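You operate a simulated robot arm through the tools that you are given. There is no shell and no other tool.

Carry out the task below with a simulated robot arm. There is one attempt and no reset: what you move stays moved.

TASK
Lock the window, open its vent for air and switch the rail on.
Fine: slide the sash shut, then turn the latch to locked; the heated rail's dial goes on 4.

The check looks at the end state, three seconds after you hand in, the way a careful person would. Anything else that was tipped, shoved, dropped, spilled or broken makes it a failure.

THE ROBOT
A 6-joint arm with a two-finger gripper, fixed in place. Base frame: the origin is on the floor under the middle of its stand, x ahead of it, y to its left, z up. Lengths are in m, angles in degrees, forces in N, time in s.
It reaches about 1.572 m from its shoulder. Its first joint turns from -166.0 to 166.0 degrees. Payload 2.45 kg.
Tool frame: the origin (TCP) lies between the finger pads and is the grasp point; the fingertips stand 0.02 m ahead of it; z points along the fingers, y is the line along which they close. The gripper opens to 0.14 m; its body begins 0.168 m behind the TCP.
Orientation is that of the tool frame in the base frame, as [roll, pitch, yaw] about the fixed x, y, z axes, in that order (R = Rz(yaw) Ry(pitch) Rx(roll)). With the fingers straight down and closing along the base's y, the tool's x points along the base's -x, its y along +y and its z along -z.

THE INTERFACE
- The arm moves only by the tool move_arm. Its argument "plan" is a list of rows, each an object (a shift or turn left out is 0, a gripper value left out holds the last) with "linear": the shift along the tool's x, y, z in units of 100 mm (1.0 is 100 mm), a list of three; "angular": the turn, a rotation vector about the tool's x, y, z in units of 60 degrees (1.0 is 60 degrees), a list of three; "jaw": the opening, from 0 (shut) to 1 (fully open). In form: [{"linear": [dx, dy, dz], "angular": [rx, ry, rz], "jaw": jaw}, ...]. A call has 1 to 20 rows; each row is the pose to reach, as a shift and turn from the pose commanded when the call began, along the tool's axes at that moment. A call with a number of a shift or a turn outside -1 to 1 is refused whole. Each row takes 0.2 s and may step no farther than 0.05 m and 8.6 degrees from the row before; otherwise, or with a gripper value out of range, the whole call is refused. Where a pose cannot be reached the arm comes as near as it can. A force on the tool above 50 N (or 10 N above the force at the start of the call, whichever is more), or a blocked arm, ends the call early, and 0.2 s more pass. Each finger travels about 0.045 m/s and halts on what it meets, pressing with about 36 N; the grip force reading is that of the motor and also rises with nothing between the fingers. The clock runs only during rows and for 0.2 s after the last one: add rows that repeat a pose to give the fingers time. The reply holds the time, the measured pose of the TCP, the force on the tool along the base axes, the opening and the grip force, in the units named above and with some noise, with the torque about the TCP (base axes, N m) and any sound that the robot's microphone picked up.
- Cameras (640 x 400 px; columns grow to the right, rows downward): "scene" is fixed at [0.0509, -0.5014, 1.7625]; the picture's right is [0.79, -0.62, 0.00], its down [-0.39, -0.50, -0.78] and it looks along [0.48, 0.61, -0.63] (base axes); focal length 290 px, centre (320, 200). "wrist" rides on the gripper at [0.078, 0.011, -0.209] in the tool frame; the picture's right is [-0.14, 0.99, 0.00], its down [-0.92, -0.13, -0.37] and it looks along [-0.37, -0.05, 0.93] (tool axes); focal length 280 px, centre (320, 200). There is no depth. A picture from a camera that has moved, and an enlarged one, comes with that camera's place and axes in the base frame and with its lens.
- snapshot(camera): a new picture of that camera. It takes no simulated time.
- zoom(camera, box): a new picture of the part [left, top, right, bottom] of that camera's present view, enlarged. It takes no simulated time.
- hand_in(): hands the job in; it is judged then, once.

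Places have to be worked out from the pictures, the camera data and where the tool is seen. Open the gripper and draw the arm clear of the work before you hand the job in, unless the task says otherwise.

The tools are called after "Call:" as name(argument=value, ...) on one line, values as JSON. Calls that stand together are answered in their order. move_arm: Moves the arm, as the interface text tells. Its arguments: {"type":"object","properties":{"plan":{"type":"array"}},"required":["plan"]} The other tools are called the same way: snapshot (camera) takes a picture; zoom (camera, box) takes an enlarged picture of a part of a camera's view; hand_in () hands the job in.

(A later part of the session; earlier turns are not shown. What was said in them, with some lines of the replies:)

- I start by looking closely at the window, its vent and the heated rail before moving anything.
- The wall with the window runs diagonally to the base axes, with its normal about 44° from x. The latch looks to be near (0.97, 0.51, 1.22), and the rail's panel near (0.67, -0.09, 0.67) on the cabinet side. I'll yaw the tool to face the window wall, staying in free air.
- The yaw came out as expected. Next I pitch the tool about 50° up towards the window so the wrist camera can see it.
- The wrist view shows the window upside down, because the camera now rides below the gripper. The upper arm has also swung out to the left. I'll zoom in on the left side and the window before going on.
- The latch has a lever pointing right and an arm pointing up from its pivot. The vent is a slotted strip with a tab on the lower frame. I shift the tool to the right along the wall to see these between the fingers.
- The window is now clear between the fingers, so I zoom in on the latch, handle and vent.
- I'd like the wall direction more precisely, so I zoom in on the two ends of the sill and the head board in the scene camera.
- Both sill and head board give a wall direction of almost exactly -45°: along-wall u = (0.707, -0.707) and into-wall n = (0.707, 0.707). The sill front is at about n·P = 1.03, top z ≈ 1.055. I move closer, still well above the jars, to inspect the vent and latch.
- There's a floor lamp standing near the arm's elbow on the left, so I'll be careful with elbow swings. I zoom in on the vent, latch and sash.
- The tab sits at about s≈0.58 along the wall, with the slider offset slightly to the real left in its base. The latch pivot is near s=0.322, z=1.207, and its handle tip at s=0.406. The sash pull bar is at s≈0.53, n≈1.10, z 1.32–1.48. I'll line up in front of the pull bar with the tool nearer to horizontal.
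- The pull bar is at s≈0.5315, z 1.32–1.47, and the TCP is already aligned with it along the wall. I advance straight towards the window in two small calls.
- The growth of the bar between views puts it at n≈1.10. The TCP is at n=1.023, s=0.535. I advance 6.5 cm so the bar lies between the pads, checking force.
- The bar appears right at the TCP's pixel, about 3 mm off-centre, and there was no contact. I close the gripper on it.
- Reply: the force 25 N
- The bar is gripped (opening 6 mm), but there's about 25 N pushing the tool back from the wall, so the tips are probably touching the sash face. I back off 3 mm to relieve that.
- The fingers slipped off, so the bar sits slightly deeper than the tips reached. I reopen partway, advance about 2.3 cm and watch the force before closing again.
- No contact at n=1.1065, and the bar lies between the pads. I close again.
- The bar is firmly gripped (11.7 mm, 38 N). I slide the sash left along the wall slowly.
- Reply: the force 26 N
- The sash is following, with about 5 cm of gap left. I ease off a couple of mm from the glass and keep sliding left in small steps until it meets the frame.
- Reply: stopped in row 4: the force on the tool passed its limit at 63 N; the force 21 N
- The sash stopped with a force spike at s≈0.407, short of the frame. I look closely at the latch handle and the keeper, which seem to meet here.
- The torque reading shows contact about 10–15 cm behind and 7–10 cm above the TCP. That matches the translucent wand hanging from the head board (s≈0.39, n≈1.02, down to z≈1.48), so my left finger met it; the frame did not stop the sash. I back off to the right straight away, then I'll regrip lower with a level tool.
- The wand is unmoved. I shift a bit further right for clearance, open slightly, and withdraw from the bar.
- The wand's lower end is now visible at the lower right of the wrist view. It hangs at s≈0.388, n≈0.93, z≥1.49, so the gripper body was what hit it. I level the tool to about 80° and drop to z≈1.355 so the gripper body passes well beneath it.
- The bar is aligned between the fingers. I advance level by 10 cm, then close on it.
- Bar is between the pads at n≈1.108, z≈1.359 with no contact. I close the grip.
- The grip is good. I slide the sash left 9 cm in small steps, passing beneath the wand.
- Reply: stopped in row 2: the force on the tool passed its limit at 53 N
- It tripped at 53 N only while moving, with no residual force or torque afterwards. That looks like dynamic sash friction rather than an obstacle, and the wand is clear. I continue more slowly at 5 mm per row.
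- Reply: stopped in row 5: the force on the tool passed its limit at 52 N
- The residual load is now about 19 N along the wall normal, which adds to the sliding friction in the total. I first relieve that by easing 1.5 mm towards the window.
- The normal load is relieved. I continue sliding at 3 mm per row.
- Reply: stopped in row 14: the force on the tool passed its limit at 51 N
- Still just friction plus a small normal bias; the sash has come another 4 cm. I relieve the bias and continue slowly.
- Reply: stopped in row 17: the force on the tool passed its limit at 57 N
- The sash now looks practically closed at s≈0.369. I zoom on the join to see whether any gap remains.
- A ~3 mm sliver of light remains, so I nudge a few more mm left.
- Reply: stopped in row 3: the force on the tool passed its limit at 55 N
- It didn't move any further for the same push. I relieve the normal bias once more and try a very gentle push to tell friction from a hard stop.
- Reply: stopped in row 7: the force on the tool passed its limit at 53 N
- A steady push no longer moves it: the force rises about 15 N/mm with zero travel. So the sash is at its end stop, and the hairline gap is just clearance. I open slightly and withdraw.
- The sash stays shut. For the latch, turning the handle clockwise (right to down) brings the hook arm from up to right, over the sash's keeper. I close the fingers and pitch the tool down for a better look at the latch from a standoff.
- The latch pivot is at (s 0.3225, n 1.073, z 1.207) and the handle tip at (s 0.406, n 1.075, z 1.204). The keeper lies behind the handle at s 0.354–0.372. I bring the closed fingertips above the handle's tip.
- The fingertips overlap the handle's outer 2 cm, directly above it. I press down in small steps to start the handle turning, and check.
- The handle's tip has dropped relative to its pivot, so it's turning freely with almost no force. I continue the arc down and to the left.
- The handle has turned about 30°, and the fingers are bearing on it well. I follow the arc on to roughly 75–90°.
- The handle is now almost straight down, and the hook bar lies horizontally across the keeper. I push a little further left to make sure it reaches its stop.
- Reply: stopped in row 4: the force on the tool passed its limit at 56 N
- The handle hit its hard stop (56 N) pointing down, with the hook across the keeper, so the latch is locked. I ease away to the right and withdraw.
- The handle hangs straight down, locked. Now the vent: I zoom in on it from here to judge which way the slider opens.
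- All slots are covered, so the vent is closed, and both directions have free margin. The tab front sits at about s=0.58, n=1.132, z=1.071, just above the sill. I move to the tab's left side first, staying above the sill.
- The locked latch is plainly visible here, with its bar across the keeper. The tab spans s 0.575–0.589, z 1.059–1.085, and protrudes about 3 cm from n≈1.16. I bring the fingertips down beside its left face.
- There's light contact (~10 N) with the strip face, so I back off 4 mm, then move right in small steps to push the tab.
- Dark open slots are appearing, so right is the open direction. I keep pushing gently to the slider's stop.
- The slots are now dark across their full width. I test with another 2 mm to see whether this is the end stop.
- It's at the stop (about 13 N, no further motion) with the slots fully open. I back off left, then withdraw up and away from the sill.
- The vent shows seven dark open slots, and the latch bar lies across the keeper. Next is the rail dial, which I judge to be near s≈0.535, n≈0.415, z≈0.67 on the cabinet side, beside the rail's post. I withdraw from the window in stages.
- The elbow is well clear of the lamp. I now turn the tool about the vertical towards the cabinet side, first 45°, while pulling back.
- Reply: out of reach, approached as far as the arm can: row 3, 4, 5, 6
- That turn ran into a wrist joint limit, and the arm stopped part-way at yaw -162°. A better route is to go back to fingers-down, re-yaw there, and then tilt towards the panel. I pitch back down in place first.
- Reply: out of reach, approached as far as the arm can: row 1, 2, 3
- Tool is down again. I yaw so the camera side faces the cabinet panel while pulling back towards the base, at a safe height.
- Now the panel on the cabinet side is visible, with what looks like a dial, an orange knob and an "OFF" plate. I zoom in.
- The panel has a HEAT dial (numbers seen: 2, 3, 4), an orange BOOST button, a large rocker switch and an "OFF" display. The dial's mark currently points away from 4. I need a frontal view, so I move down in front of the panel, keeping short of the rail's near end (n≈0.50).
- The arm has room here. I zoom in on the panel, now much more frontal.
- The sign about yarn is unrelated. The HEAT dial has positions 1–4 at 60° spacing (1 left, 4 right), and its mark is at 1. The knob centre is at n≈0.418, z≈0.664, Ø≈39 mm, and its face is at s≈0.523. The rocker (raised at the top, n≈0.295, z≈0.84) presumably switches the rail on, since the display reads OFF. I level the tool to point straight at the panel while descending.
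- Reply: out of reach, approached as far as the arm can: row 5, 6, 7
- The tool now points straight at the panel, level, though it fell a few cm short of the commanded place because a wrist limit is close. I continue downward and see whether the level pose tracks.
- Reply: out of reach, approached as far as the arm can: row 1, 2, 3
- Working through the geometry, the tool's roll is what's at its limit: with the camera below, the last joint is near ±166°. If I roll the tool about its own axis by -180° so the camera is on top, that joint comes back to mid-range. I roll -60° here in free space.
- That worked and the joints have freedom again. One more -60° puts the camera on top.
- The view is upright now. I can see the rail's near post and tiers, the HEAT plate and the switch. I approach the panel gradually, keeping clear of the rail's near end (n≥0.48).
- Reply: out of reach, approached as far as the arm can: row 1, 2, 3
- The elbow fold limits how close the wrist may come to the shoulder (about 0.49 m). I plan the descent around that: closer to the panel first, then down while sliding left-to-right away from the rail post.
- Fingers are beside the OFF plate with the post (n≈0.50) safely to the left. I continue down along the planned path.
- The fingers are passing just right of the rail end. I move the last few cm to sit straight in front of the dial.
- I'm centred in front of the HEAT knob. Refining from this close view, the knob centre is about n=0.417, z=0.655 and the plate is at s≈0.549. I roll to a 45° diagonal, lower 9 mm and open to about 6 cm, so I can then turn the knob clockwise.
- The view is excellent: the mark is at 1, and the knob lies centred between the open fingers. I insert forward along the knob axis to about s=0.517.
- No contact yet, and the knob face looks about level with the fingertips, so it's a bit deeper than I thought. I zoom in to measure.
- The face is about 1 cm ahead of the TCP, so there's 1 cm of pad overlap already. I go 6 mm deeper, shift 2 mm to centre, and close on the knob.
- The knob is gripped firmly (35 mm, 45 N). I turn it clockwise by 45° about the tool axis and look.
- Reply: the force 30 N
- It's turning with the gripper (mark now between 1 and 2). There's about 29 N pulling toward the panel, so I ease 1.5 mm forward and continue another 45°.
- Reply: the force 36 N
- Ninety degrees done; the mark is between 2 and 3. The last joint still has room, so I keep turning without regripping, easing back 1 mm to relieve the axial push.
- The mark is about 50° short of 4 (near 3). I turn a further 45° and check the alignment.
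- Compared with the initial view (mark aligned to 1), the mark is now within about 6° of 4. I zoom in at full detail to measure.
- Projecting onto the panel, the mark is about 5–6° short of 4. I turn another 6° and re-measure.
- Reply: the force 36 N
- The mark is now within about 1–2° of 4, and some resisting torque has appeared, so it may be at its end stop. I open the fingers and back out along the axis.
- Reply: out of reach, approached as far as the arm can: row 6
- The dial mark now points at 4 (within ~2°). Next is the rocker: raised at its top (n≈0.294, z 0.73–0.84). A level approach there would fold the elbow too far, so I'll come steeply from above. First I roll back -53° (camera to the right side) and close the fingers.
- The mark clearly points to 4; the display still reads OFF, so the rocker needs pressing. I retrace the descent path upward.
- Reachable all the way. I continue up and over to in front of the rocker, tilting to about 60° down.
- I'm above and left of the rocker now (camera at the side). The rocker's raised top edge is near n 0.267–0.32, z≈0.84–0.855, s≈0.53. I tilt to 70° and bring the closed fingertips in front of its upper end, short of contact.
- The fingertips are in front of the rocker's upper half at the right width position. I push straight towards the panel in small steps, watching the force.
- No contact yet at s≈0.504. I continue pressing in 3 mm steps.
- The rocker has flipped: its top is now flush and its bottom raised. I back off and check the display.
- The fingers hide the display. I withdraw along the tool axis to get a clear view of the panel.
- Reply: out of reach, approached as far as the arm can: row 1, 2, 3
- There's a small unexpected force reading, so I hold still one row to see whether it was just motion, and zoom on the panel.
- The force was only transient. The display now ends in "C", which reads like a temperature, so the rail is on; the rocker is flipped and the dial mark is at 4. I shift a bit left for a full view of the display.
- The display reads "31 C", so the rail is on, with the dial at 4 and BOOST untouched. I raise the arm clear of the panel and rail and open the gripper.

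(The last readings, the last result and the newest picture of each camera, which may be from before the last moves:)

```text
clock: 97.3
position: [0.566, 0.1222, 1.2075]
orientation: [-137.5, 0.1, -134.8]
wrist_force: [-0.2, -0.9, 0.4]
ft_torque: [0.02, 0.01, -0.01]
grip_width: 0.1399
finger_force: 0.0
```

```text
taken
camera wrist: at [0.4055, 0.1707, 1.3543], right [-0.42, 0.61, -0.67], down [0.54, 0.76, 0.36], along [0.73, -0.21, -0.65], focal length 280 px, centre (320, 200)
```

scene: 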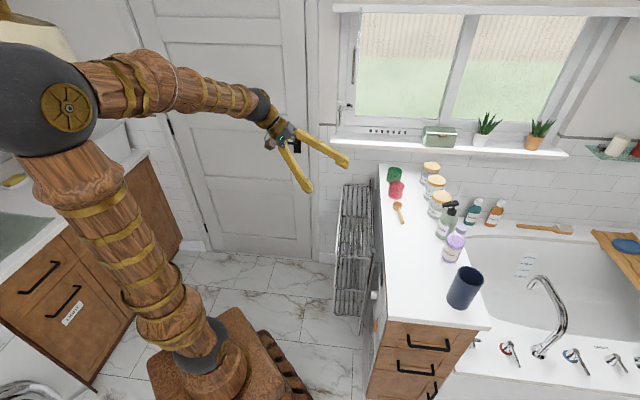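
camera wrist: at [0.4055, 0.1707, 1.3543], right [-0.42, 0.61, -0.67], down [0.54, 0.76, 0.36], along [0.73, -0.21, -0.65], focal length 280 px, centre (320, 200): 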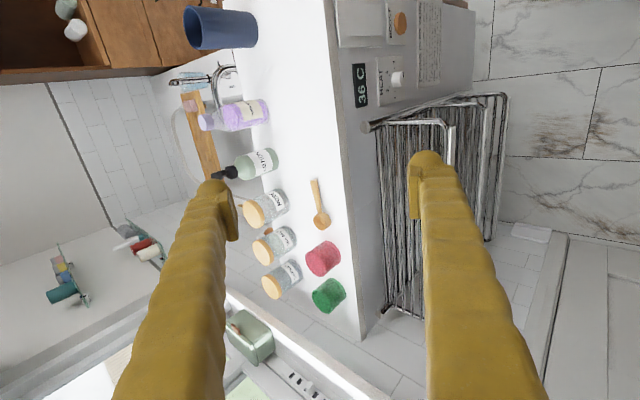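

The display has risen to 36 C, so the rail is heating. I do a final check of the window, latch, vent, dial and surroundings.

Call:
zoom(camera="scene", box=[320, 0, 480, 160])

Call:
zoom(camera="scene", box=[330, 80, 430, 150])

Call:
zoom(camera="wrist", box=[330, 30, 430, 120])

Call:
zoom(camera="scene", box=[370, 110, 640, 330])

```text
2.50 times, centred on (400, 80) of scene
camera zoom: at [0.0509, -0.5014, 1.7625], right [0.79, -0.62, 0.0], down [-0.39, -0.5, -0.78], along [0.48, 0.61, -0.63], focal length 725 px, centre (120, 500)
```

zoom: 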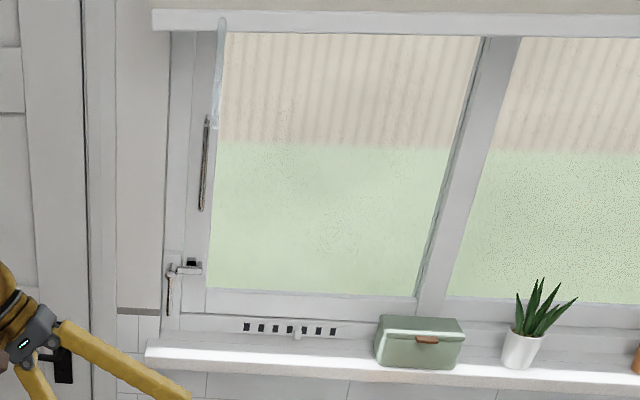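

```text
5.71 times, centred on (380, 115) of scene
camera zoom: at [0.0509, -0.5014, 1.7625], right [0.79, -0.62, 0.0], down [-0.39, -0.5, -0.78], along [0.48, 0.61, -0.63], focal length 1657 px, centre (-23, 686)
```

zoom: 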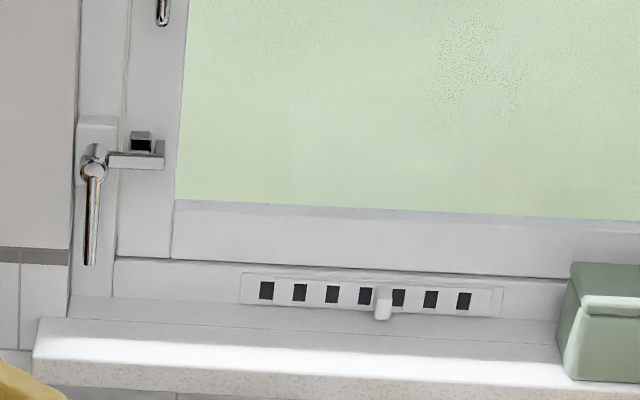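

```text
4.44 times, centred on (380, 75) of wrist
camera zoom: at [0.4055, 0.1707, 1.3543], right [-0.42, 0.61, -0.67], down [0.54, 0.76, 0.36], along [0.73, -0.21, -0.65], focal length 1246 px, centre (53, 756)
```

zoom: 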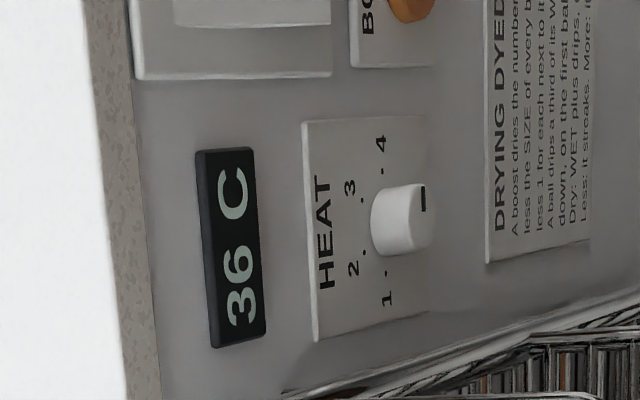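

```text
1.82 times, centred on (505, 220) of scene
camera zoom: at [0.0509, -0.5014, 1.7625], right [0.79, -0.62, 0.0], down [-0.39, -0.5, -0.78], along [0.48, 0.61, -0.63], focal length 527 px, centre (-16, 164)
```

zoom: 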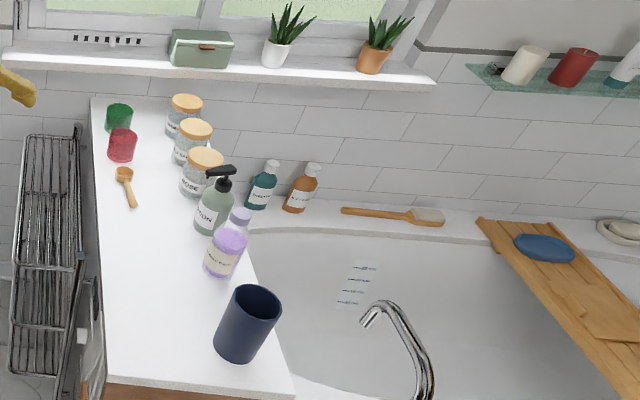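

Everything checks out. The sash is shut, and the latch handle is down with its hook behind the keeper. All seven vent slots are open, the rail display shows 36 C with the dial on 4, and nothing else has moved. The gripper is open and the arm is clear, so I hand in.

Call:
hand_in()

```text
The job is handed in.
```

The window is shut and locked, its vent is open, and the heated rail is on with its dial at 4. I've handed the job in, but I haven't seen the check's result.

- **Window:** the sash is slid left to its end stop. A hairline gap of about 2–3 mm stays at the frame and didn't close with a firm push, so I took it as normal clearance. The latch handle is turned down to its stop, with the hook behind the keeper.
- **Vent:** the slider is pushed right to its stop, and all seven slots are open.
- **Rail:** I flipped the rocker switch. The display went from "OFF" to 31 °C and had reached 36 °C when I finished. The dial mark sits within about 3° of 4, and I didn't press BOOST.

While closing the sash, the gripper bumped the translucent wand hanging at the top of the window. I backed off straight away, and it hangs where it did before. Nothing else looked moved or tipped in the last pictures. The gripper is open and the arm is clear of the window and rail.
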